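You operate a simulated robot arm through the tools that you are given. There is no shell and no other tool.

Carry out the task below with a simulated robot arm. There is one attempt and no reset: what you move stays moved.

## Task
Brew a pot of coffee as the brew card says, then switch the maker off.
Fine: the card gives the scoops and the dial's setting; use the filter in the basket; the tin starts open; lay the scoop back and close the tin. Where these are worked on the way, their far stop is far enough and under half their travel is too little: black basket.

Only the result counts: the job must be done as asked and must still hold three seconds after the hand-in. Knocking over, shifting, dropping, spilling or breaking anything else fails it.

## Robot
A 6-joint arm with a two-finger parallel gripper, fixed in place. Base frame: the origin is at the foot of the arm, x ahead of it, y to its left, z up; the work surface is at about z = 0.74. Lengths are in m, angles in degrees, forces in N, time in s.
With the tool pointing down near the work surface it reaches from about 0.26 to 0.68 m from the base axis. Its first joint turns from -66.0 to 66.0 degrees. Payload 2.9 kg.
The tool frame sits at the grasp point between the pads (the TCP): z along the fingers, y along the line on which they close. The tips reach 0.03 m beyond it. The gripper opens to 0.11 m. The fingers are 0.02 m wide and 0.01 m thick; the gripper's body (0.048 by 0.112 m) begins 0.055 m behind the TCP.
Orientation is that of the tool frame in the base frame, as a unit quaternion [w, x, y, z]. With the fingers straight down and closing along the base's y, the tool's x points along the base's -x, its y along +y and its z along -z.

## Interface
- The arm moves only by the tool drive_tool. Its argument "motion" is a list that holds one entry, the list of rows, each a list of 7 numbers: the shift along the tool's x, y, z in m, then the turn, a rotation vector about the tool's x, y, z in degrees, then the gripper command, from -1 (fully open) to 1 (shut), values between in proportion. In form: [[[x, y, z, ax, ay, az, fingers], ...]]. A call has 1 to 20 rows; each row shifts and turns the commanded pose from where the row before left it, along the tool's axes as they then stand. Each row takes 0.2 s and may step no farther than 0.05 m and 8.6 degrees from the row before; otherwise, or with a gripper value out of range, the whole call is refused. Where a pose cannot be reached the arm comes as near as it can. A force on the tool above 40 N (or 10 N above the force at the start of the call, whichever is more), or a blocked arm, ends the call early, and 0.2 s more pass. Each finger travels about 0.108 m/s and halts on what it meets, pressing with about 37 N; the grip force reading is that of the motor and also rises with nothing between the fingers. The clock runs only during rows and for 0.2 s after the last one: add rows that do not move to give the fingers time. The reply holds the time, the measured pose of the TCP, the force on the tool along the base axes, the opening and the grip force, in the units named above and with some noise, with the torque about the TCP (base axes, N m) and any sound that the robot's microphone picked up, and new pictures: "views" is both (left out), scene, wrist or none.
- Cameras (640 x 400 px; columns grow to the right, rows downward): "scene" is fixed at [0.0786, 0.4288, 1.415]; the picture's right is [-0.75, -0.66, 0.00], its down [-0.29, 0.33, -0.90] and it looks along [0.60, -0.68, -0.43] (base axes); focal length 214 px, centre (320, 200). "wrist" rides on the gripper at [0.072, 0.017, -0.103] in the tool frame; the picture's right is [-0.23, 0.97, 0.00], its down [-0.76, -0.18, -0.62] and it looks along [-0.61, -0.14, 0.78] (tool axes); focal length 222 px, centre (320, 200). There is no depth. A picture from a camera that has moved, and an enlarged one, comes with that camera's place and axes in the base frame and with its lens. The place of the scene camera against the robot may be out by one fixed shift of up to 0.018 m in any direction.
- zoom(camera, box): a new picture of the part [left, top, right, bottom] of that camera's present view, enlarged. No time passes.
- hand_in(): hands the job in; it is judged then, once.

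Places have to be worked out from the pictures, the camera data and where the tool is seen. Open the gripper and draw the arm clear of the work before you hand the job in, unless the task says otherwise.

The tools are called after ">>>" as name(argument=value, ...) on one line, values as JSON. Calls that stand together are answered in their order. drive_tool: Moves the arm, as the interface text tells. Its arguments: {"type":"object","properties":{"motion":{"type":"array","items":{"type":"array","items":{"type":"array","items":{"type":"number"}}}},"views":{"type":"string","enum":["both","scene","wrist","none"]}},"required":["motion"]} The other tools are called the same way: zoom (camera, box) takes an enlarged picture of a part of a camera's view; hand_in () hands the job in.

At the start:

```text
time_s: 0.0
tool_pos: [0.3874, 0.0254, 1.2963]
tcp_rot: [0.001, -0.001, 1.0, 0.001]
force: [0.1, -0.1, 0.1]
moment: [0.02, -0.01, 0.02]
finger_gap: 0.1099
grasp_force: 0.1
```

scene: 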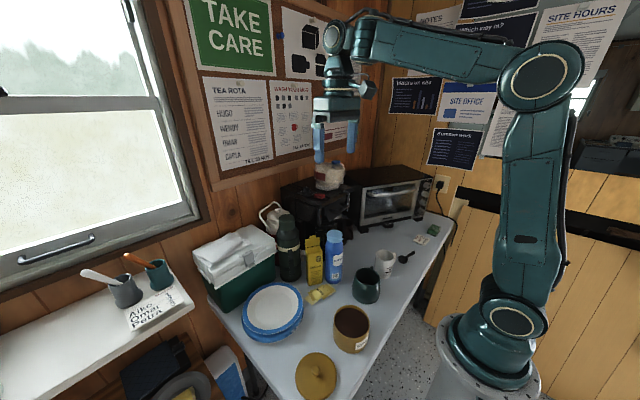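
wrist: 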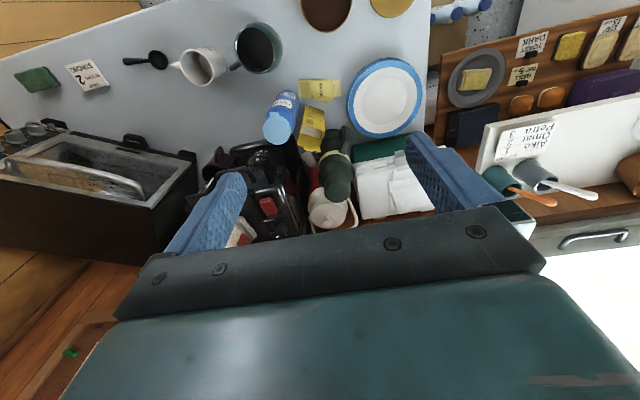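

I begin by looking closely at the coffee maker, the card and the tin before moving anything.

>>> zoom(camera="scene", box=[250, 140, 450, 265])

>>> zoom(camera="scene", box=[380, 215, 460, 275])

>>> zoom(camera="wrist", box=[0, 30, 160, 130])

>>> zoom(camera="wrist", box=[180, 80, 380, 240])

>>> zoom(camera="scene", box=[230, 240, 450, 400])

```text
3.20 times, centred on (350, 202) of scene
camera zoom: at [0.0786, 0.4288, 1.415], right [-0.75, -0.66, 0.0], down [-0.29, 0.33, -0.9], along [0.6, -0.68, -0.43], focal length 686 px, centre (224, 192)
```

zoom: 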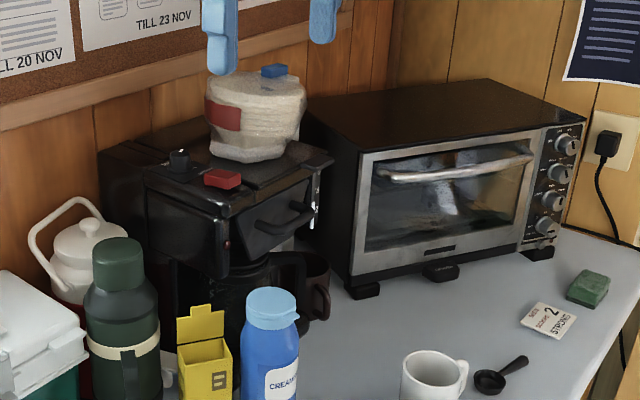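

```text
6.67 times, centred on (420, 245) of scene
camera zoom: at [0.0786, 0.4288, 1.415], right [-0.75, -0.66, 0.0], down [-0.29, 0.33, -0.9], along [0.6, -0.68, -0.43], focal length 1430 px, centre (-347, -100)
```

zoom: 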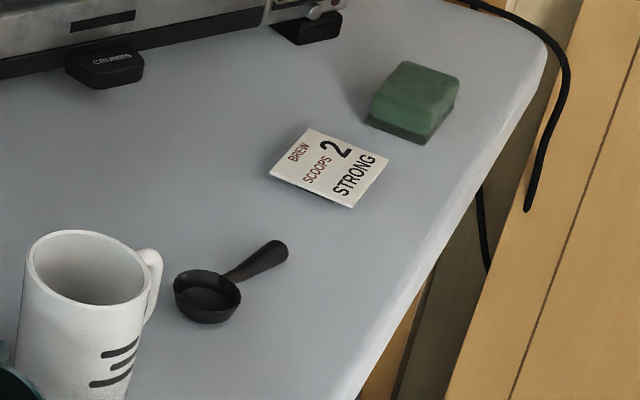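

```text
4.00 times, centred on (80, 80) of wrist
camera zoom: at [0.3149, 0.0419, 1.3994], right [0.23, 0.97, 0.0], down [0.76, -0.18, 0.62], along [0.61, -0.14, -0.78], focal length 888 px, centre (1280, 680)
```

zoom: 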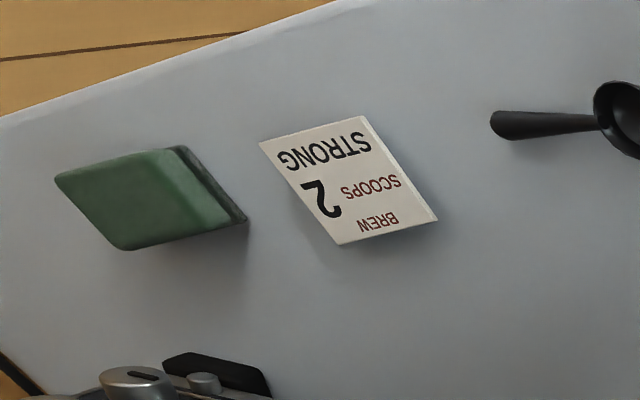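

```text
2.50 times, centred on (280, 160) of wrist
camera zoom: at [0.3149, 0.0419, 1.3994], right [0.23, 0.97, 0.0], down [0.76, -0.18, 0.62], along [0.61, -0.14, -0.78], focal length 555 px, centre (420, 300)
```

zoom: 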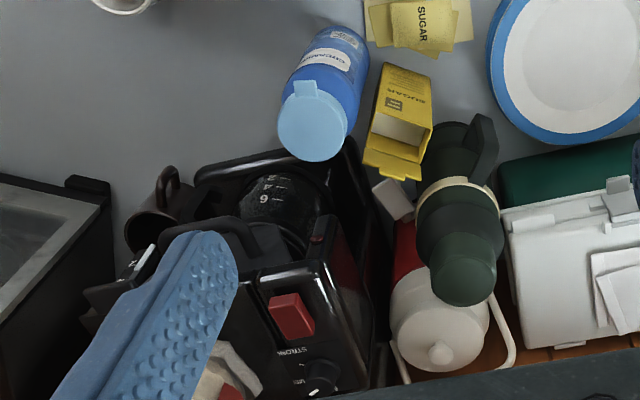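

```text
2.50 times, centred on (340, 320) of scene
camera zoom: at [0.0786, 0.4288, 1.415], right [-0.75, -0.66, 0.0], down [-0.29, 0.33, -0.9], along [0.6, -0.68, -0.43], focal length 536 px, centre (270, -100)
```

zoom: 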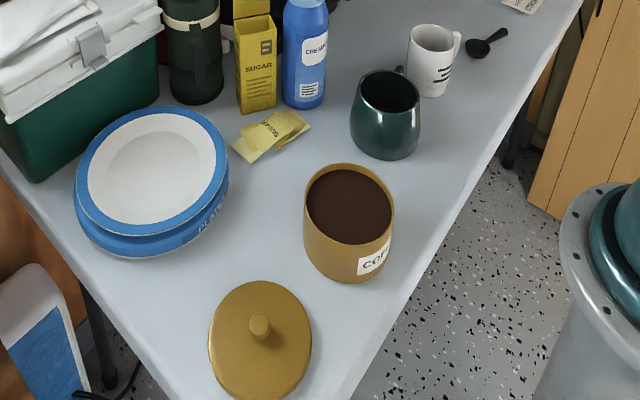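

The card reads "BREW 2 SCOOPS, STRONG". The maker has a red switch and a dial on top and a drawer-like basket with a handle at the front; I shift the tool sideways a little and slightly lower to view the maker from a second place.

>>> drive_tool(motion=[[[0.02, -0.04, 0.0, 0, 0, 0, -1], [0.02, -0.04, 0.0, 0, 0, 0, -1], [0.02, -0.02, 0.0, 0, 0, 0, -1], [0, 0, 0, 0, 0, 0, -1]]])

```text
time_s: 1.0
tool_pos: [0.3268, -0.0741, 1.2956]
tcp_rot: [0.0, 0.0, 1.0, 0.0]
force: [-0.4, -0.2, -0.3]
moment: [0.0, -0.02, -0.02]
finger_gap: 0.1098
grasp_force: 0.0
camera wrist: at [0.2552, -0.0583, 1.3987], right [0.23, 0.97, 0.0], down [0.76, -0.18, 0.62], along [0.61, -0.14, -0.78], focal length 222 px, centre (320, 200)
```

scene: 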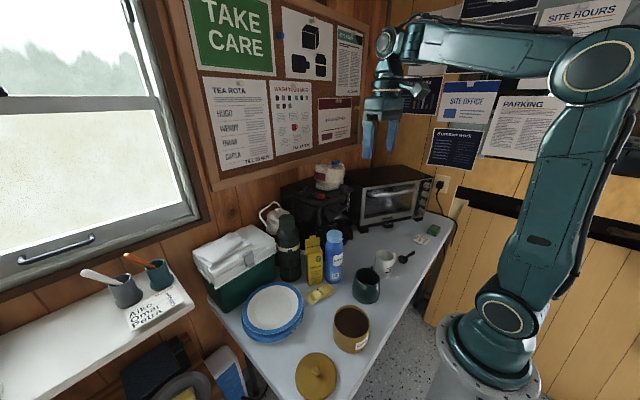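
wrist: 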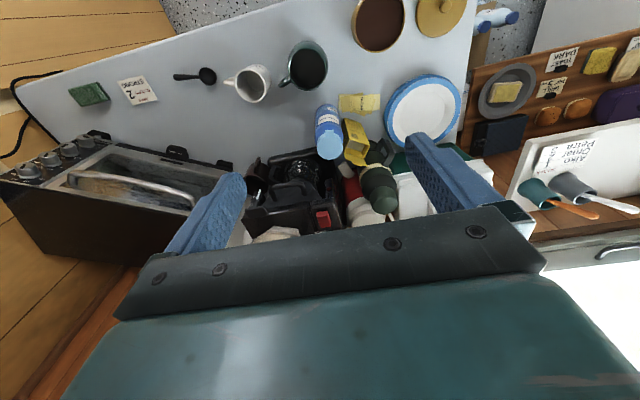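

The maker now sits between the fingers; I enlarge the maker and the tin/lid/scoop areas.

>>> zoom(camera="wrist", box=[220, 120, 420, 245])

>>> zoom(camera="wrist", box=[160, 0, 480, 140])

>>> zoom(camera="scene", box=[270, 150, 370, 230])

```text
3.20 times, centred on (320, 182) of wrist
camera zoom: at [0.2552, -0.0583, 1.3987], right [0.23, 0.97, 0.0], down [0.76, -0.18, 0.62], along [0.61, -0.14, -0.78], focal length 711 px, centre (320, 256)
```

zoom: 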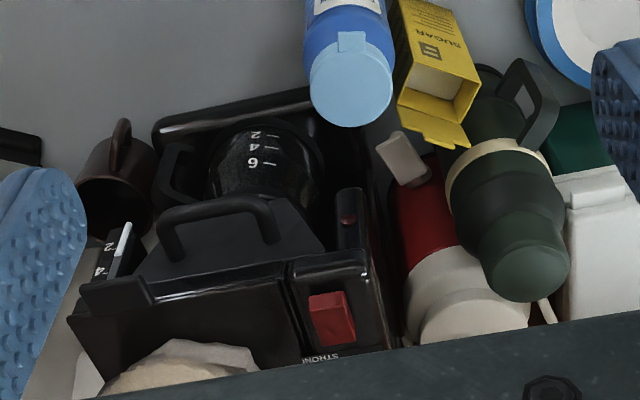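

```text
2.00 times, centred on (320, 70) of wrist
camera zoom: at [0.2552, -0.0583, 1.3987], right [0.23, 0.97, 0.0], down [0.76, -0.18, 0.62], along [0.61, -0.14, -0.78], focal length 444 px, centre (320, 460)
```

zoom: 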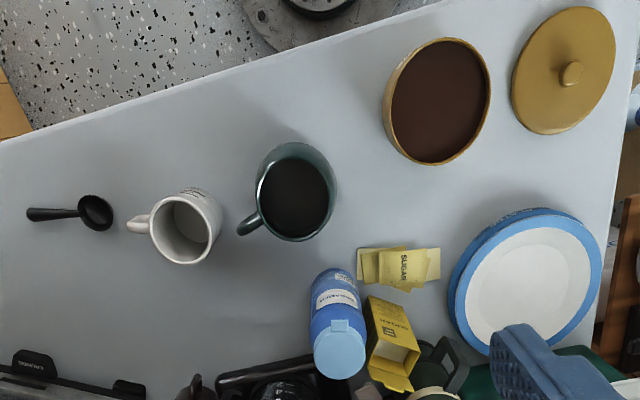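

```text
5.00 times, centred on (320, 190) of scene
camera zoom: at [0.0786, 0.4288, 1.415], right [-0.75, -0.66, 0.0], down [-0.29, 0.33, -0.9], along [0.6, -0.68, -0.43], focal length 1072 px, centre (320, 250)
```

zoom: 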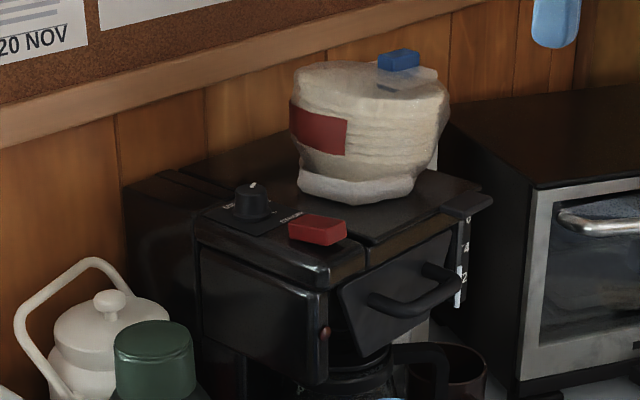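

Triangulating the two wrist views puts the red switch near (0.571, -0.12, 1.06) and the dial near (0.63, -0.12, 1.07), with the basket facing the robot. I move forward and a little down, still well above everything, to look at the dial, switch and basket handle.

>>> drive_tool(motion=[[[-0.04, 0.01, 0.01, 0, 0, 0, -1], [-0.04, 0.01, 0.015, 0, 0, 0, -1], [-0.04, 0.0, 0.015, 0, 0, 0, -1], [0, 0, 0, 0, 0, 0, -1]]], views="wrist")

>>> zoom(camera="wrist", box=[200, 80, 420, 218])

```text
time_s: 2.0
tool_pos: [0.4478, -0.0543, 1.2553]
tcp_rot: [0.0, 0.0, 1.0, 0.0]
force: [0.2, -0.3, 1.0]
moment: [0.01, 0.0, -0.01]
finger_gap: 0.1099
grasp_force: 0.2
camera wrist: at [0.3749, -0.038, 1.3592], right [0.23, 0.97, 0.0], down [0.76, -0.18, 0.62], along [0.61, -0.14, -0.78], focal length 222 px, centre (320, 200)
```

wrist: 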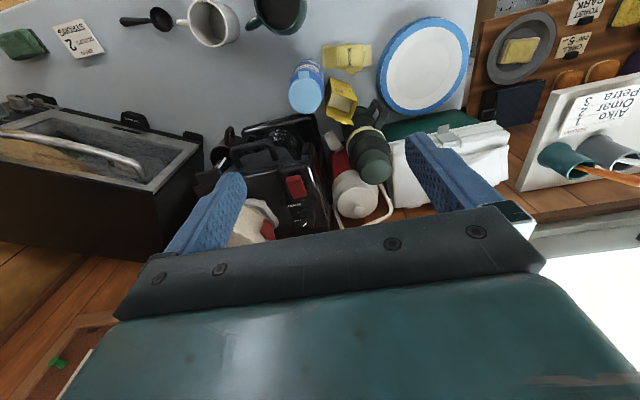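

```text
2.90 times, centred on (310, 149) of wrist
camera zoom: at [0.3749, -0.038, 1.3592], right [0.23, 0.97, 0.0], down [0.76, -0.18, 0.62], along [0.61, -0.14, -0.78], focal length 644 px, centre (349, 348)
```

zoom: 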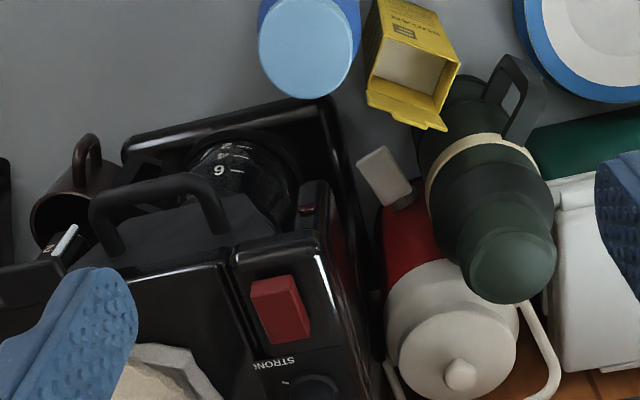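

The basket handle, red switch and dial are in view; I enlarge the dial with its labels and the basket handle.

>>> zoom(camera="wrist", box=[260, 165, 350, 221])

>>> zoom(camera="wrist", box=[200, 110, 320, 185])

>>> zoom(camera="wrist", box=[100, 0, 230, 60])

>>> zoom(camera="scene", box=[290, 170, 350, 208])

```text
7.11 times, centred on (305, 193) of wrist
camera zoom: at [0.3749, -0.038, 1.3592], right [0.23, 0.97, 0.0], down [0.76, -0.18, 0.62], along [0.61, -0.14, -0.78], focal length 1580 px, centre (427, 250)
```

zoom: 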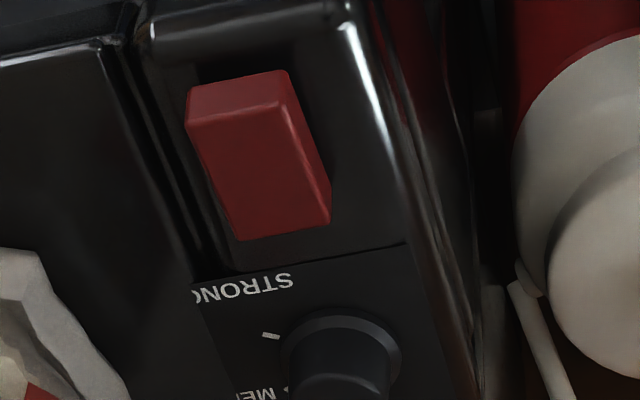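

```text
5.33 times, centred on (260, 148) of wrist
camera zoom: at [0.3749, -0.038, 1.3592], right [0.23, 0.97, 0.0], down [0.76, -0.18, 0.62], along [0.61, -0.14, -0.78], focal length 1185 px, centre (640, 480)
```

zoom: 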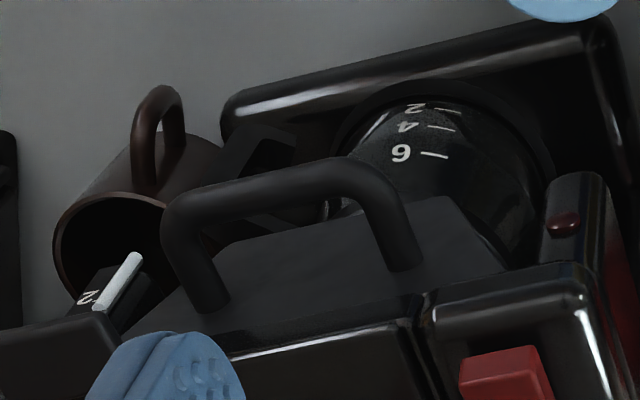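

```text
4.92 times, centred on (165, 30) of wrist
camera zoom: at [0.3749, -0.038, 1.3592], right [0.23, 0.97, 0.0], down [0.76, -0.18, 0.62], along [0.61, -0.14, -0.78], focal length 1094 px, centre (1083, 1037)
```

zoom: 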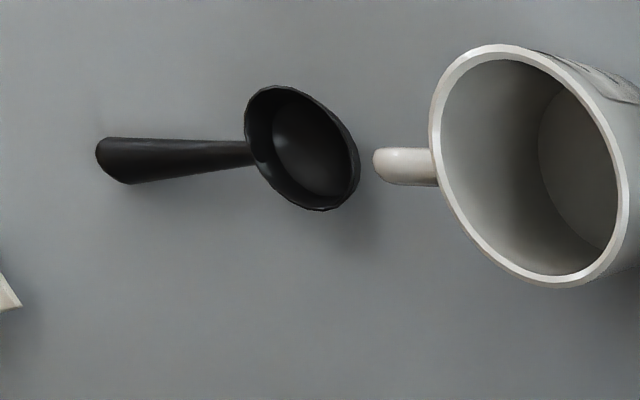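

```text
10.53 times, centred on (320, 189) of scene
camera zoom: at [0.0787, 0.4288, 1.415], right [-0.75, -0.66, 0.0], down [-0.29, 0.33, -0.9], along [0.6, -0.68, -0.43], focal length 2258 px, centre (320, 316)
```

zoom: 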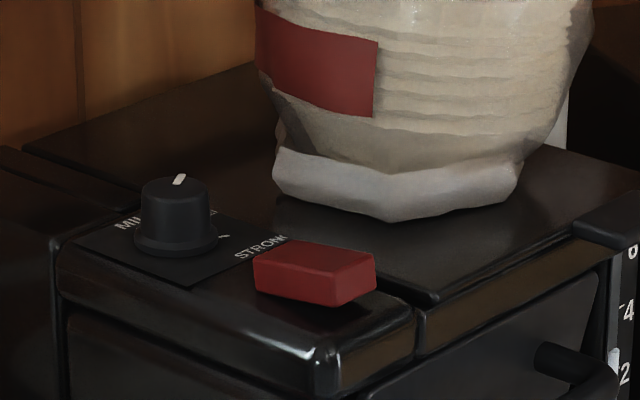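

The dial has ticks labelled STRONG / MEDIUM / MILD and a pointer on the knob. I move a bit further forward at the same height to see the dial fully and the bag of filters on the maker's top.

>>> drive_tool(motion=[[[-0.04, -0.005, 0.0, 0, 0, 0, -1], [-0.04, -0.005, 0.0, 0, 0, 0, -1], [0, 0, 0, 0, 0, 0, -1]]], views="wrist")

>>> zoom(camera="wrist", box=[230, 110, 390, 210])

>>> zoom(camera="wrist", box=[275, 150, 345, 195])

```text
time_s: 2.8
tool_pos: [0.5275, -0.0648, 1.2554]
tcp_rot: [-0.001, 0.0, 1.0, 0.0]
force: [-0.1, 0.4, 0.2]
moment: [-0.02, 0.02, -0.03]
finger_gap: 0.1102
grasp_force: 0.0
camera wrist: at [0.4542, -0.0485, 1.3594], right [0.23, 0.97, 0.0], down [0.76, -0.18, 0.62], along [0.61, -0.14, -0.78], focal length 222 px, centre (320, 200)
```

wrist: 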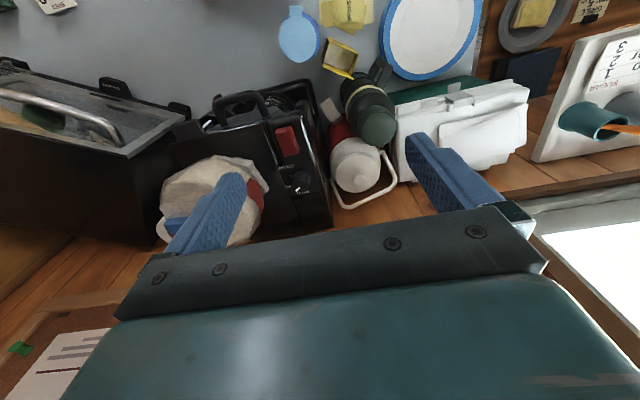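

```text
4.00 times, centred on (310, 160) of wrist
camera zoom: at [0.4542, -0.0485, 1.3594], right [0.23, 0.97, 0.0], down [0.76, -0.18, 0.62], along [0.61, -0.14, -0.78], focal length 888 px, centre (360, 360)
```

zoom: 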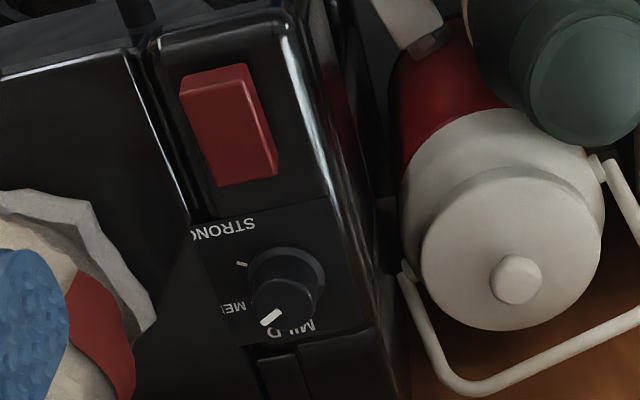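

```text
8.89 times, centred on (310, 172) of wrist
camera zoom: at [0.4542, -0.0485, 1.3594], right [0.23, 0.97, 0.0], down [0.76, -0.18, 0.62], along [0.61, -0.14, -0.78], focal length 1974 px, centre (409, 444)
```

zoom: 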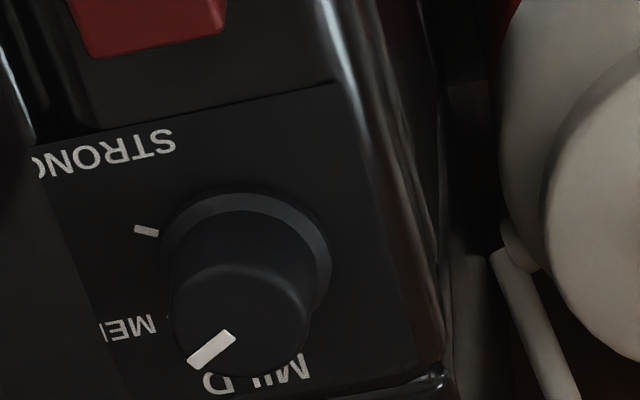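

The pointer bar points to MEDIUM (about -64°) and STRONG's tick is about 60° further clockwise (seen from above); knob centre ≈ (0.636, -0.12), and the filter bag starts at about y = -0.175. I go above the knob at safe height and turn the wrist about 73° so the fingers will close along base x, clear of the bag.

>>> drive_tool(motion=[[[-0.036, -0.018, 0, 0, 0, 0, -0.5], [-0.036, -0.018, 0, 0, 0, 0, 0.1], [-0.036, -0.018, 0, 0, 0, 0, 0.1], [0, 0, 0, 0, 0, 8.1, 0.1], [0, 0, 0, 0, 0, 8.1, 0.1], [0, 0, 0, 0, 0, 8.1, 0.1], [0, 0, 0, 0, 0, 8.1, 0.1], [0, 0, 0, 0, 0, 8.1, 0.1], [0, 0, 0, 0, 0, 8.1, 0.1], [0, 0, 0, 0, 0, 8.1, 0.1], [0, 0, 0, 0, 0, 8.1, 0.1], [0, 0, 0, 0, 0, 8.1, 0.1], [0, 0, 0, 0, 0, 0, 0.1]]])

>>> zoom(camera="wrist", box=[220, 100, 420, 225])

>>> zoom(camera="scene", box=[260, 100, 400, 190])

```text
time_s: 3.2
tool_pos: [0.5532, -0.078, 1.2385]
tcp_rot: [-0.011, 0.001, 1.0, 0.002]
force: [13.7, -1.6, -22.7]
moment: [-0.01, 0.11, -0.03]
finger_gap: 0.0826
grasp_force: 0.1
out of reach, approached as far as the arm can: row 1
stopped in row 1: the force on the tool passed its limit at 89 N (the readings are from after the stop); the commanded pose is now the measured one
camera wrist: at [0.483, -0.0615, 1.3428], right [0.23, 0.97, 0.0], down [0.78, -0.18, 0.6], along [0.59, -0.14, -0.8], focal length 222 px, centre (320, 200)
```

scene: 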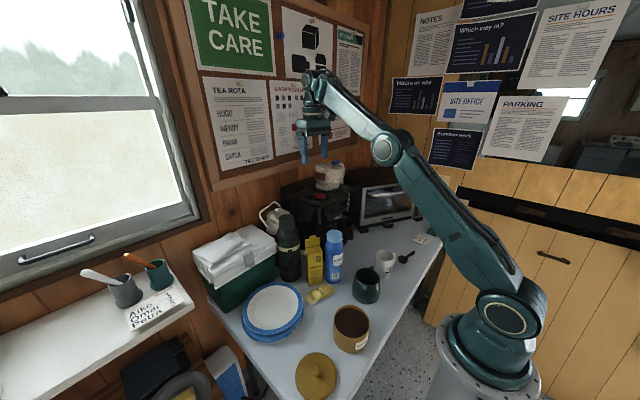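
wrist: 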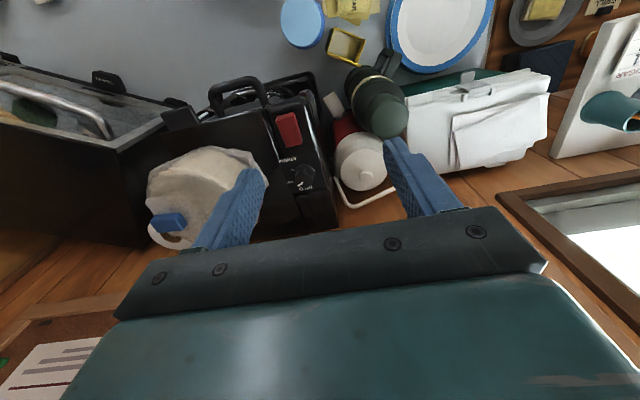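

```text
3.20 times, centred on (320, 162) of wrist
camera zoom: at [0.483, -0.0615, 1.3428], right [0.23, 0.97, 0.0], down [0.78, -0.18, 0.6], along [0.59, -0.14, -0.8], focal length 711 px, centre (320, 320)
```

zoom: 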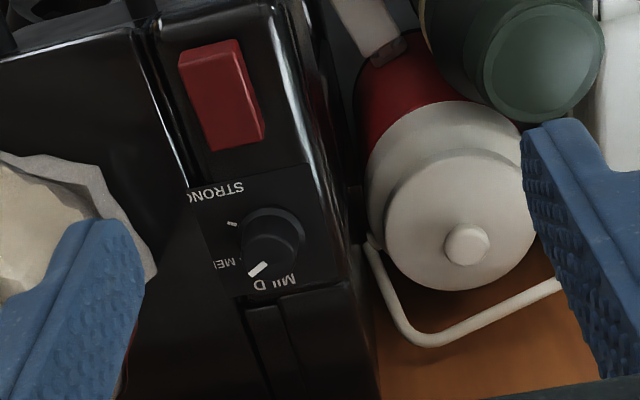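

```text
4.44 times, centred on (330, 145) of scene
camera zoom: at [0.0786, 0.4288, 1.415], right [-0.75, -0.66, 0.0], down [-0.29, 0.33, -0.9], along [0.6, -0.68, -0.43], focal length 953 px, centre (276, 444)
```

zoom: 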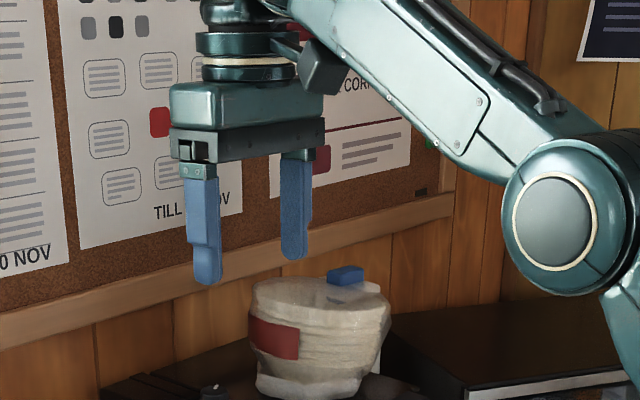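

The arm reached the edge of its reach at this height (the stop came from over-extension, not from touching the bag, which is still clear in the scene view). I pull back 2 cm, tilt the tool about 6° forward so it can reach the knob lower down, and turn the wrist.

>>> drive_tool(motion=[[[0.025, 0, 0, 0, 0, 0, -0.5], [0.0, 0, 0, 0, -7.3, 0, 0.1], [0, 0, 0, 0, 0, 8.1, 0.1], [0, 0, 0, 0, 0, 8.1, 0.1], [0, 0, 0, 0, 0, 8.1, 0.1], [0, 0, 0, 0, 0, 8.1, 0.1], [0, 0, 0, 0, 0, 8.1, 0.1], [0, 0, 0, 0, 0, 8.1, 0.1], [0, 0, 0, 0, 0, 8.1, 0.1], [0, 0, 0, 0, 0, 8.1, 0.1], [0, 0, 0, 0, 0, 8.1, 0.1], [0, 0, 0, 0, 0, 0, 0.1]]])

```text
time_s: 5.8
tool_pos: [0.5267, -0.0779, 1.2381]
tcp_rot: [0.039, 0.596, 0.802, 0.031]
force: [0.5, -0.3, -0.5]
moment: [0.0, 0.0, 0.0]
finger_gap: 0.0498
grasp_force: 0.1
camera wrist: at [0.5123, -0.0044, 1.3407], right [0.99, 0.06, 0.1], down [-0.01, -0.78, 0.62], along [0.12, -0.62, -0.78], focal length 222 px, centre (320, 200)
```

scene: 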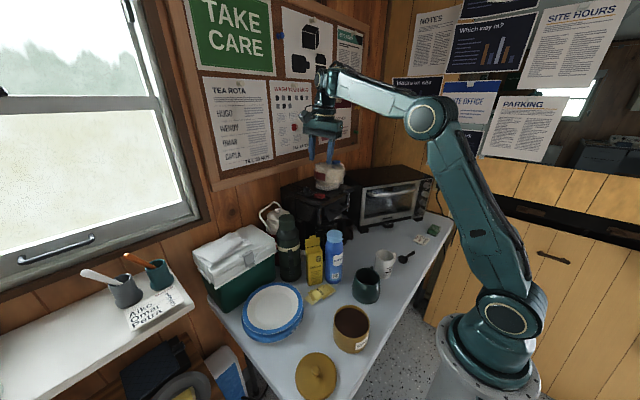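
wrist: 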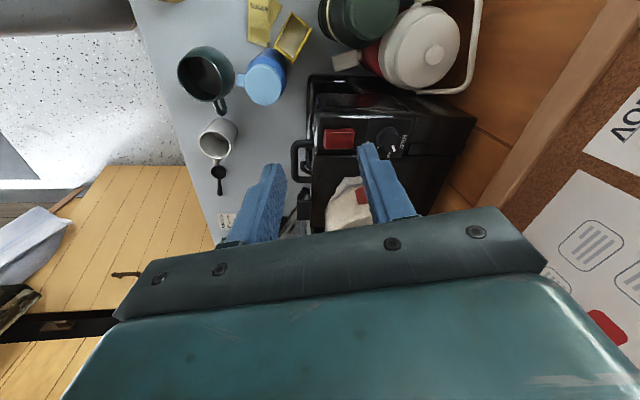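

Now the camera sees the maker from its left side; I zoom in on the dial and switch.

>>> zoom(camera="wrist", box=[300, 110, 430, 190])

>>> zoom(camera="wrist", box=[270, 60, 490, 240])

```text
4.92 times, centred on (365, 150) of wrist
camera zoom: at [0.5123, -0.0044, 1.3407], right [0.99, 0.06, 0.1], down [-0.01, -0.78, 0.62], along [0.12, -0.62, -0.78], focal length 1094 px, centre (98, 446)
```

zoom: 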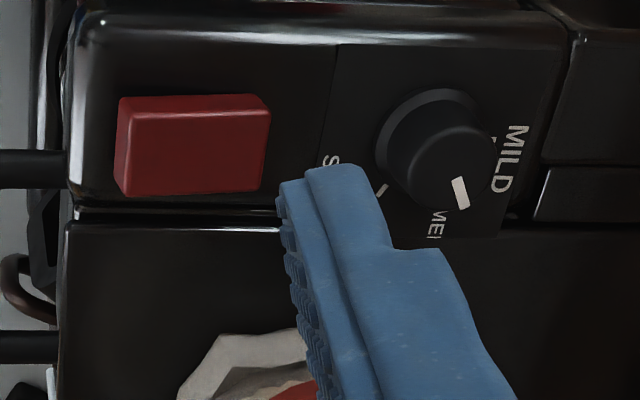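

```text
2.22 times, centred on (380, 150) of wrist
camera zoom: at [0.5123, -0.0044, 1.3407], right [0.99, 0.06, 0.1], down [-0.01, -0.78, 0.62], along [0.12, -0.62, -0.78], focal length 494 px, centre (187, 311)
```

zoom: 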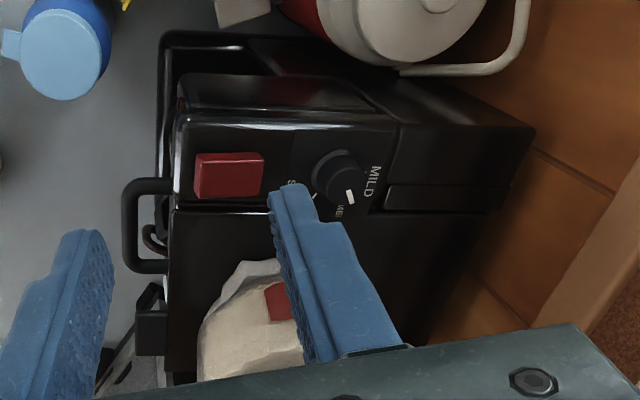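

Both views agree: knob at about (0.639, -0.119), base z≈1.062, top ≈1.085; pointer on MEDIUM, STRONG about 57–60° clockwise. I move to 1.132 above it with the fingers 5 cm apart.

>>> drive_tool(motion=[[[-0.0172, 0.0212, 0.0292, 0, 0, 0, 0.1], [-0.0172, 0.0212, 0.0292, 0, 0, 0, 0.1], [-0.0172, 0.0212, 0.0292, 0, 0, 0, 0.1], [-0.0172, 0.0212, 0.0292, 0, 0, 0, 0.1], [0, 0, 0, 0, 0, 0, 0.1]]])

>>> zoom(camera="wrist", box=[240, 120, 400, 240])

>>> zoom(camera="scene", box=[270, 120, 370, 210])

```text
time_s: 7.0
tool_pos: [0.6341, -0.1183, 1.1292]
tcp_rot: [0.038, 0.595, 0.802, 0.032]
force: [-0.1, 0.4, -0.7]
moment: [0.0, -0.01, -0.02]
finger_gap: 0.0495
grasp_force: 0.1
out of reach, approached as far as the arm can: row 4
camera wrist: at [0.6198, -0.0449, 1.2316], right [0.99, 0.06, 0.1], down [-0.01, -0.78, 0.62], along [0.12, -0.62, -0.78], focal length 222 px, centre (320, 200)
```

scene: 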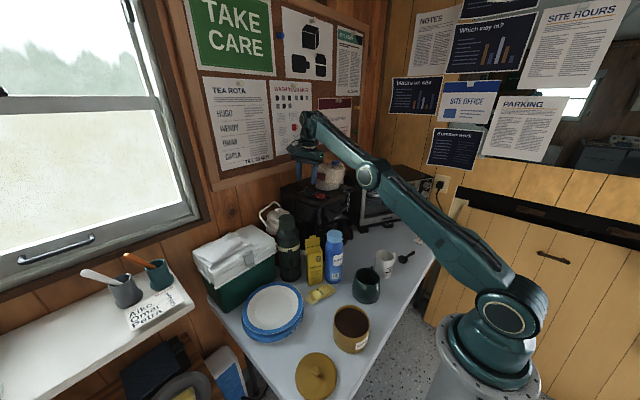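
wrist: 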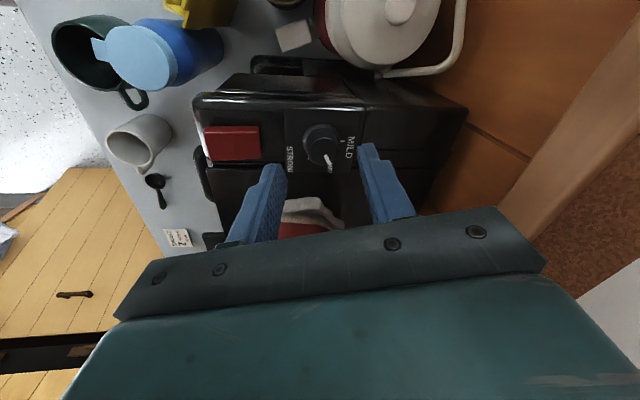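

```text
3.33 times, centred on (320, 180) of wrist
camera zoom: at [0.6198, -0.0449, 1.2316], right [0.99, 0.06, 0.1], down [-0.01, -0.78, 0.62], along [0.12, -0.62, -0.78], focal length 740 px, centre (320, 267)
```

zoom: 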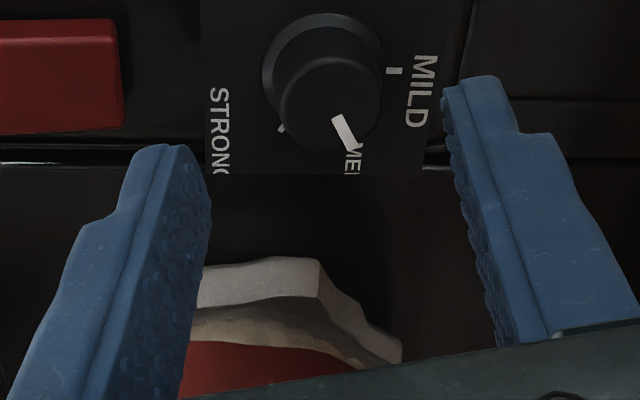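

```text
4.44 times, centred on (320, 165) of scene
camera zoom: at [0.0787, 0.4287, 1.415], right [-0.75, -0.66, 0.0], down [-0.29, 0.33, -0.9], along [0.6, -0.68, -0.43], focal length 953 px, centre (320, 356)
```

zoom: 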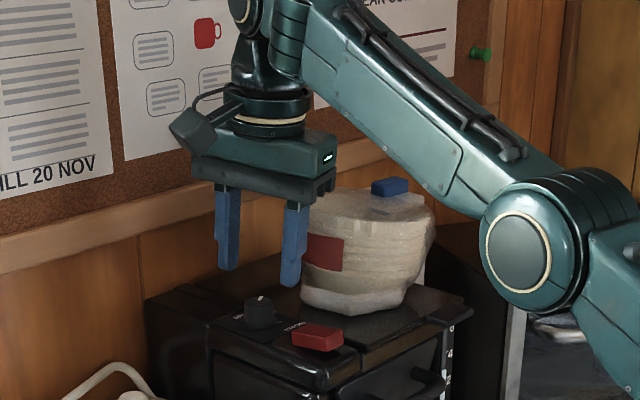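

The reach limit left me 5 mm short in x, and the knob sits about 3 mm further in +x/+y than my axis; the fingers straddle it with space. I lower about 36 mm with a small correction and check.

>>> drive_tool(motion=[[[0.0017, -0.0008, 0.018, 0, 0, 0, 0.1], [0.0018, -0.0009, 0.018, 0, 0, 0, 0.1], [0, 0, 0, 0, 0, 0, 0.1]]])

>>> zoom(camera="wrist", box=[240, 120, 400, 240])

>>> zoom(camera="scene", box=[270, 120, 370, 210])

```text
time_s: 7.8
tool_pos: [0.6353, -0.1157, 1.0939]
tcp_rot: [0.04, 0.595, 0.802, 0.031]
force: [0.0, -0.5, -0.1]
moment: [-0.01, 0.0, 0.01]
finger_gap: 0.0495
grasp_force: 0.0
camera wrist: at [0.6202, -0.0417, 1.1964], right [0.99, 0.06, 0.1], down [-0.01, -0.78, 0.62], along [0.12, -0.62, -0.78], focal length 222 px, centre (320, 200)
```

scene: 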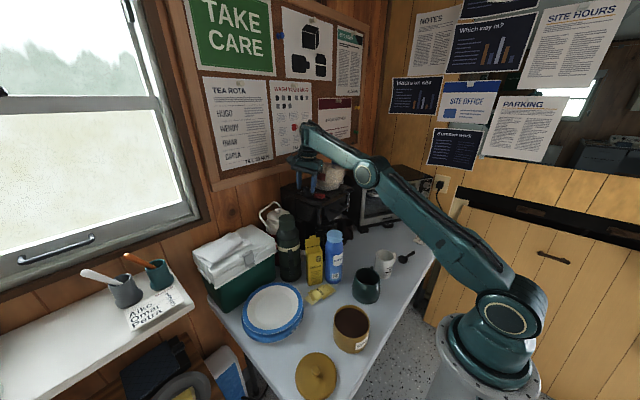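
wrist: 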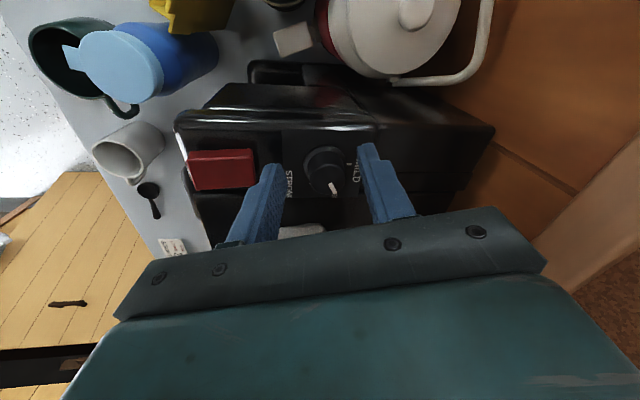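

```text
3.33 times, centred on (320, 180) of wrist
camera zoom: at [0.6202, -0.0417, 1.1964], right [0.99, 0.06, 0.1], down [-0.01, -0.78, 0.62], along [0.12, -0.62, -0.78], focal length 740 px, centre (320, 267)
```

zoom: 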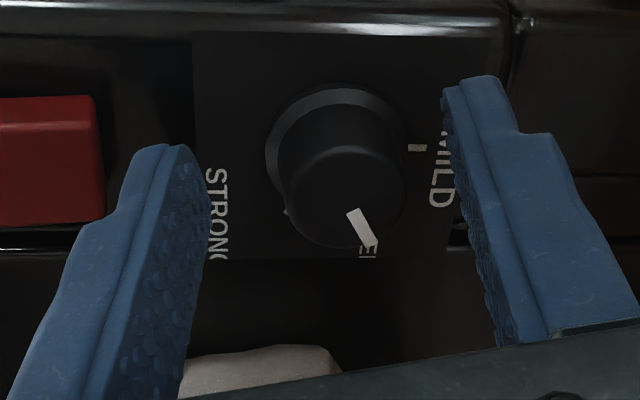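

```text
4.44 times, centred on (320, 165) of scene
camera zoom: at [0.0786, 0.4288, 1.415], right [-0.75, -0.66, 0.0], down [-0.29, 0.33, -0.9], along [0.6, -0.68, -0.43], focal length 953 px, centre (320, 356)
```

zoom: 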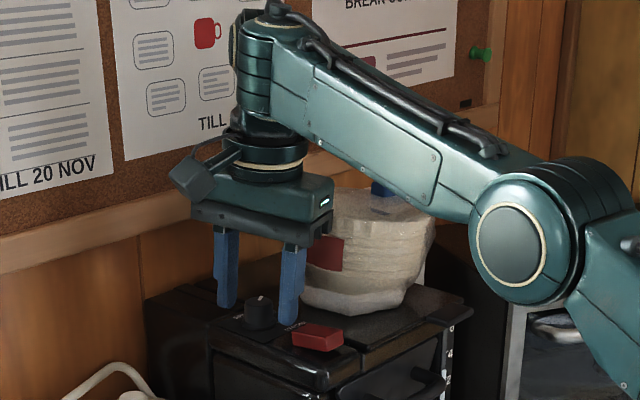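

The fingertips straddle the knob; the knob centre is about 5 mm further in +x than the tool axis because of the reach limit. I tilt 4° more forward, raise 4 mm to keep the near fingertip off the plate, and check.

>>> drive_tool(motion=[[[0, 0, -0.004, 0, 0, 0, 0.1], [0, 0, 0, -3.83, -1.15, 0, 0.1], [0, 0, 0, 0, 0, 0, 0.1]]], views="wrist")

>>> zoom(camera="wrist", box=[240, 120, 400, 240])

```text
time_s: 8.6
tool_pos: [0.6359, -0.1167, 1.0985]
tcp_rot: [0.053, 0.594, 0.802, 0.043]
force: [0.2, 0.2, -0.3]
moment: [-0.02, 0.01, -0.02]
finger_gap: 0.0496
grasp_force: 0.1
camera wrist: at [0.6172, -0.0428, 1.2], right [0.99, 0.06, 0.14], down [-0.03, -0.78, 0.62], along [0.15, -0.62, -0.77], focal length 222 px, centre (320, 200)
```

wrist: 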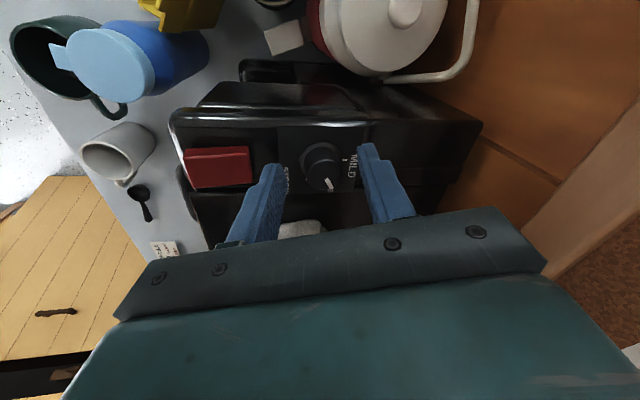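

```text
3.33 times, centred on (320, 180) of wrist
camera zoom: at [0.6172, -0.0428, 1.2], right [0.99, 0.06, 0.14], down [-0.03, -0.78, 0.62], along [0.15, -0.62, -0.77], focal length 740 px, centre (320, 267)
```

zoom: 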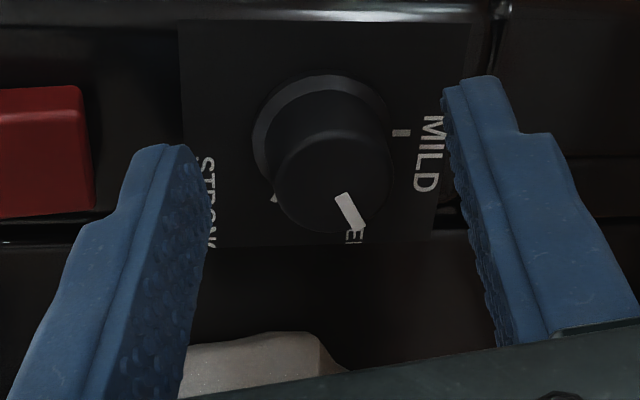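

The knob is about 3 mm in +x and 2.5 mm in +y of the axis now; I shift onto it, lower 3 mm, and close the fingers on the knob.

>>> drive_tool(motion=[[[0.0016, 0.0031, 0.0034, 0, 0, 0, 0.1], [0, 0, 0, 0, 0, 0, 0.1], [0, 0, 0, 0, 0, 0, 0.4], [0, 0, 0, 0, 0, 0, 0.7], [0, 0, 0, 0, 0, 0, 0.8]]], views="wrist")

>>> zoom(camera="wrist", box=[240, 120, 400, 240])

```text
time_s: 9.8
tool_pos: [0.6364, -0.1153, 1.0938]
tcp_rot: [0.063, 0.596, 0.799, 0.053]
force: [-38.3, -8.3, -1.2]
moment: [0.39, 1.49, -0.4]
finger_gap: 0.0271
grasp_force: 45.1
camera wrist: at [0.6152, -0.0413, 1.1958], right [0.98, 0.06, 0.16], down [-0.06, -0.79, 0.62], along [0.17, -0.62, -0.77], focal length 222 px, centre (320, 200)
```

wrist: 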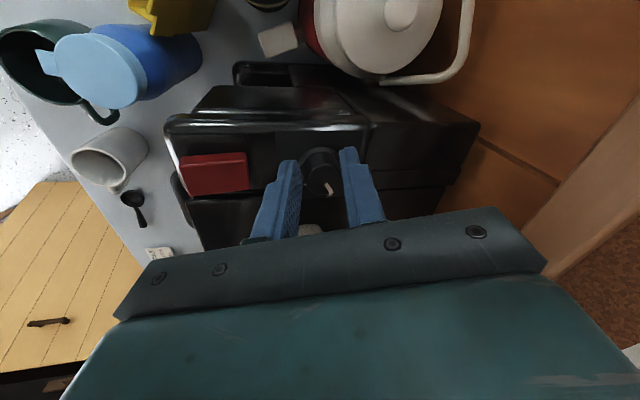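

```text
3.33 times, centred on (320, 180) of wrist
camera zoom: at [0.6152, -0.0413, 1.1958], right [0.98, 0.06, 0.16], down [-0.06, -0.79, 0.62], along [0.17, -0.62, -0.77], focal length 740 px, centre (320, 267)
```

zoom: 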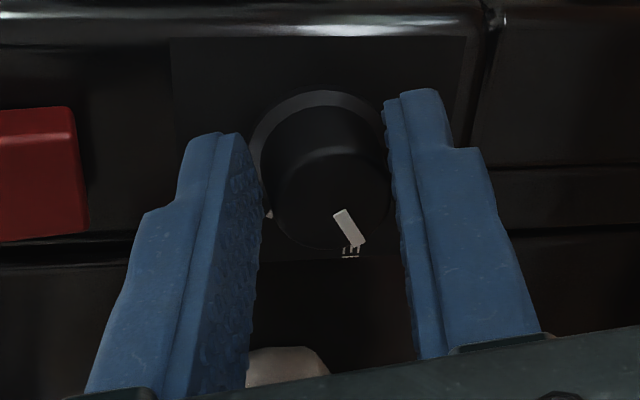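

The fingers hold the knob (gap 27 mm) but with a 38 N side load, meaning the commanded spot is about 2.5 mm too far in +x. I ease the command back along the closing axis and read the force again.

>>> drive_tool(motion=[[[0, -0.0025, 0, 0, 0, 0, 0.8], [0, 0, 0, 0, 0, 0, 0.8]]], views="none")

```text
time_s: 10.4
tool_pos: [0.6358, -0.1138, 1.0952]
tcp_rot: [0.067, 0.592, 0.801, 0.051]
force: [-4.1, -6.0, -5.1]
moment: [-0.13, 0.41, -0.07]
finger_gap: 0.0273
grasp_force: 45.2
```

The side load is gone. Now I turn the wrist 30° clockwise (tool +z) in small steps with the knob held.

>>> drive_tool(motion=[[[0, 0, 0, 0, 0, 7.5, 0.8], [0, 0, 0, 0, 0, 7.5, 0.8], [0, 0, 0, 0, 0, 7.5, 0.8], [0, 0, 0, 0, 0, 7.5, 0.8], [0, 0, 0, 0, 0, 0, 0.8]]], views="wrist")

>>> zoom(camera="wrist", box=[240, 120, 400, 240])

>>> zoom(camera="scene", box=[270, 120, 370, 210])

```text
time_s: 11.1
tool_pos: [0.6382, -0.1137, 1.0956]
tcp_rot: [0.064, 0.704, 0.705, 0.061]
force: [17.5, -0.6, -3.4]
moment: [-0.14, -0.37, 0.19]
finger_gap: 0.027
grasp_force: 44.5
stopped in row 3: the force on the tool passed its limit at 44 N (the readings are from after the stop); the commanded pose is now the measured one
camera wrist: at [0.637, -0.0409, 1.1994], right [0.96, -0.23, 0.17], down [-0.28, -0.76, 0.59], along [0.0, -0.61, -0.79], focal length 222 px, centre (320, 200)
```

wrist: 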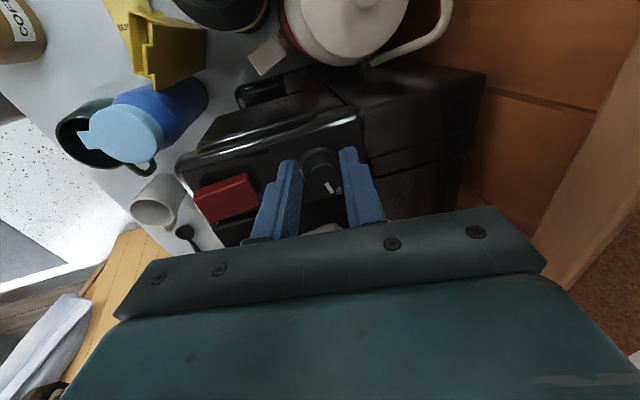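

```text
3.33 times, centred on (320, 180) of wrist
camera zoom: at [0.637, -0.0409, 1.1994], right [0.96, -0.23, 0.17], down [-0.28, -0.76, 0.59], along [0.0, -0.61, -0.79], focal length 740 px, centre (320, 267)
```

zoom: 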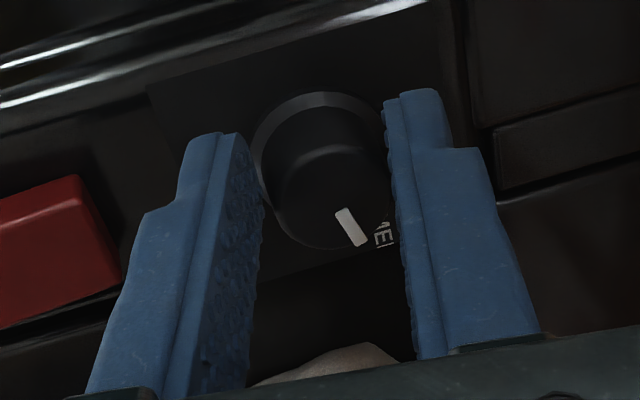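

```text
4.44 times, centred on (320, 165) of scene
camera zoom: at [0.0792, 0.4288, 1.415], right [-0.75, -0.66, 0.0], down [-0.29, 0.33, -0.9], along [0.6, -0.68, -0.43], focal length 953 px, centre (320, 356)
```

zoom: 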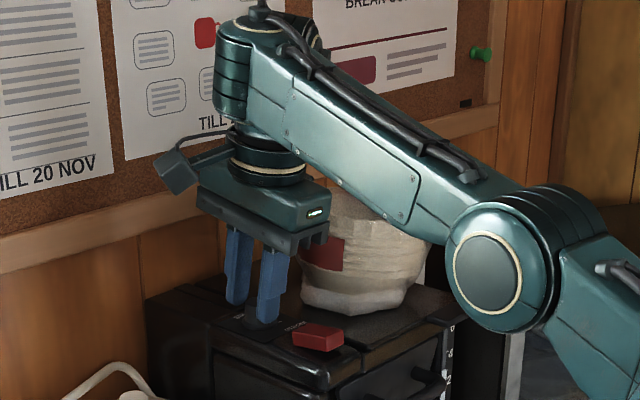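

The knob is turning with the fingers (about 17° so far, pointer moving off MEDIUM). The side load is from the tilt; I ease 1 mm along the closing axis and keep turning.

>>> drive_tool(motion=[[[0, 0.0012, 0, 0, 0, 0, 0.8], [0, 0.0008, 0, 0, 0, 5, 0.8], [0, 0.0008, 0, 0, 0, 5, 0.8], [0, 0, 0, 0, 0, 0, 0.8]]], views="none")

```text
time_s: 12.1
tool_pos: [0.6403, -0.1139, 1.0959]
tcp_rot: [0.056, 0.764, 0.639, 0.067]
force: [2.9, 0.4, -4.5]
moment: [-0.49, 0.24, 0.04]
finger_gap: 0.0267
grasp_force: 45.2
```

Load is low again; about 27° turned. I turn 15° more with the same small follow-up shifts.

>>> drive_tool(motion=[[[0, 0.0005, 0, 0, 0, 5, 0.8], [0, 0.0005, 0, 0, 0, 5, 0.8], [0, 0.0005, 0, 0, 0, 5, 0.8], [0, 0, 0, 0, 0, 0, 0.8]]])

>>> zoom(camera="wrist", box=[240, 120, 400, 240])

>>> zoom(camera="scene", box=[270, 120, 370, 210])

```text
time_s: 13.1
tool_pos: [0.642, -0.1142, 1.0975]
tcp_rot: [0.049, 0.84, 0.535, 0.074]
force: [19.3, -3.1, 0.3]
moment: [-0.55, -0.26, 0.21]
finger_gap: 0.0269
grasp_force: 45.0
camera wrist: at [0.6695, -0.0559, 1.2063], right [0.77, -0.62, 0.14], down [-0.59, -0.61, 0.53], along [-0.24, -0.49, -0.84], focal length 222 px, centre (320, 200)
```

scene: 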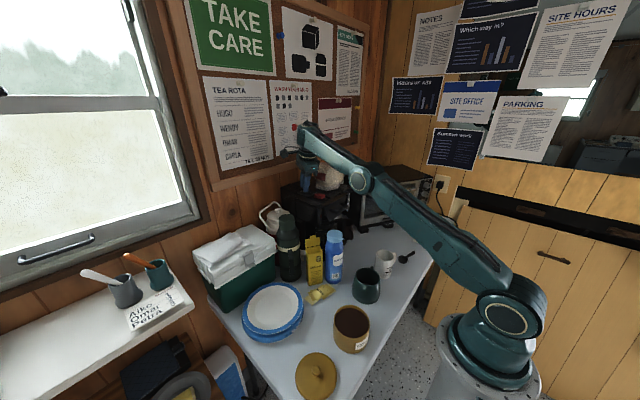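
wrist: 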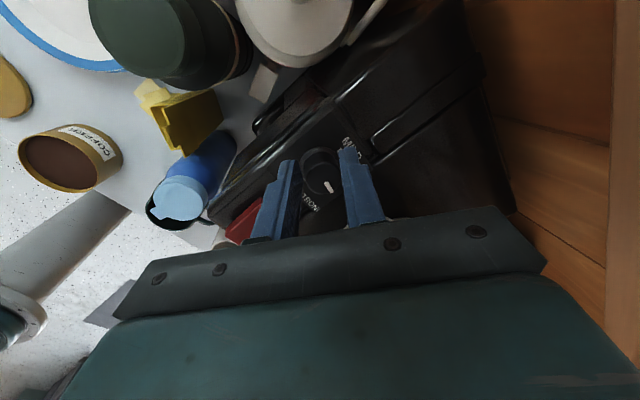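

```text
3.33 times, centred on (320, 180) of wrist
camera zoom: at [0.6695, -0.0559, 1.2063], right [0.77, -0.62, 0.14], down [-0.59, -0.61, 0.53], along [-0.24, -0.49, -0.84], focal length 740 px, centre (320, 267)
```

zoom: 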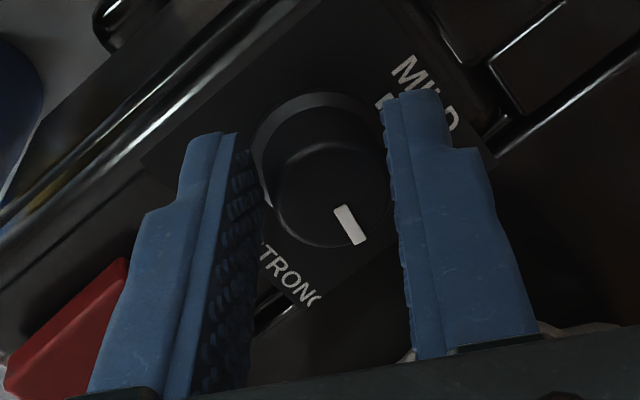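

```text
4.44 times, centred on (320, 165) of scene
camera zoom: at [0.0793, 0.4287, 1.415], right [-0.75, -0.66, 0.0], down [-0.29, 0.33, -0.9], along [0.6, -0.68, -0.43], focal length 953 px, centre (320, 356)
```

zoom: 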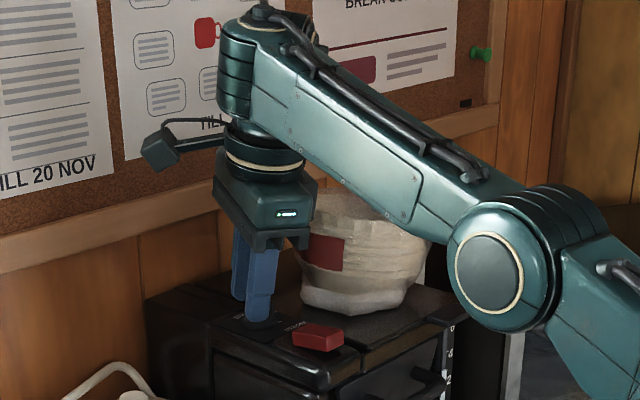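

Turned about 42°; roughly 15° remain, but turning further would bring the gripper body near the bag. I open to 5 cm, turn the wrist back 40°, and will re-grip the knob.

>>> drive_tool(motion=[[[0, 0, 0, 0, 0, 0, 0.1], [0, 0, 0, 0, 0, 0, 0.1], [0, 0, 0, 0, 0, -8, 0.1], [0, 0, 0, 0, 0, -8, 0.1], [0, 0, 0, 0, 0, -8, 0.1], [0, 0, 0, 0, 0, -8, 0.1], [0, 0, 0, 0, 0, -8, 0.1], [0, 0, 0, 0, 0, 0, 0.1]]], views="wrist")

>>> zoom(camera="wrist", box=[240, 120, 400, 240])

```text
time_s: 14.9
tool_pos: [0.6403, -0.1129, 1.0963]
tcp_rot: [0.07, 0.606, 0.79, 0.054]
force: [0.2, 0.5, -0.3]
moment: [-0.02, 0.02, -0.02]
finger_gap: 0.0496
grasp_force: 0.1
camera wrist: at [0.6209, -0.0397, 1.1979], right [0.98, 0.03, 0.17], down [-0.08, -0.78, 0.62], along [0.16, -0.62, -0.77], focal length 222 px, centre (320, 200)
```

wrist: 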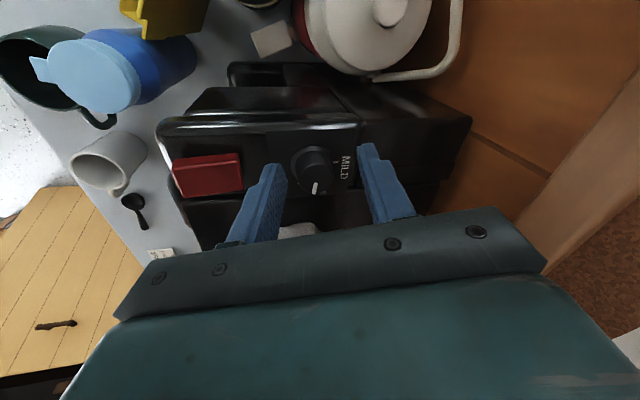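

```text
3.33 times, centred on (320, 180) of wrist
camera zoom: at [0.6209, -0.0397, 1.1979], right [0.98, 0.03, 0.17], down [-0.08, -0.78, 0.62], along [0.16, -0.62, -0.77], focal length 740 px, centre (320, 267)
```

zoom: 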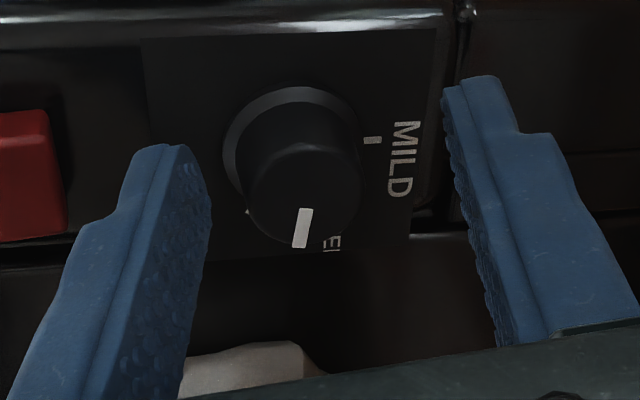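

The pointer has moved from MEDIUM about 36–40° toward STRONG; about 22° remain. I centre on the knob (2.7 mm toward −x) and close again.

>>> drive_tool(motion=[[[0.0007, -0.0026, 0, 0, 0, 0, 0.1], [0, 0, 0, 0, 0, 0, 0.4], [0, 0, 0, 0, 0, 0, 0.7], [0, 0, 0, 0, 0, 0, 0.8], [0, 0, 0, 0, 0, 0, 0.8]]], views="none")

```text
time_s: 16.1
tool_pos: [0.6366, -0.1159, 1.0965]
tcp_rot: [0.069, 0.608, 0.789, 0.052]
force: [-33.9, -15.2, -3.4]
moment: [0.04, 1.09, -0.35]
finger_gap: 0.0291
grasp_force: 17.7
```

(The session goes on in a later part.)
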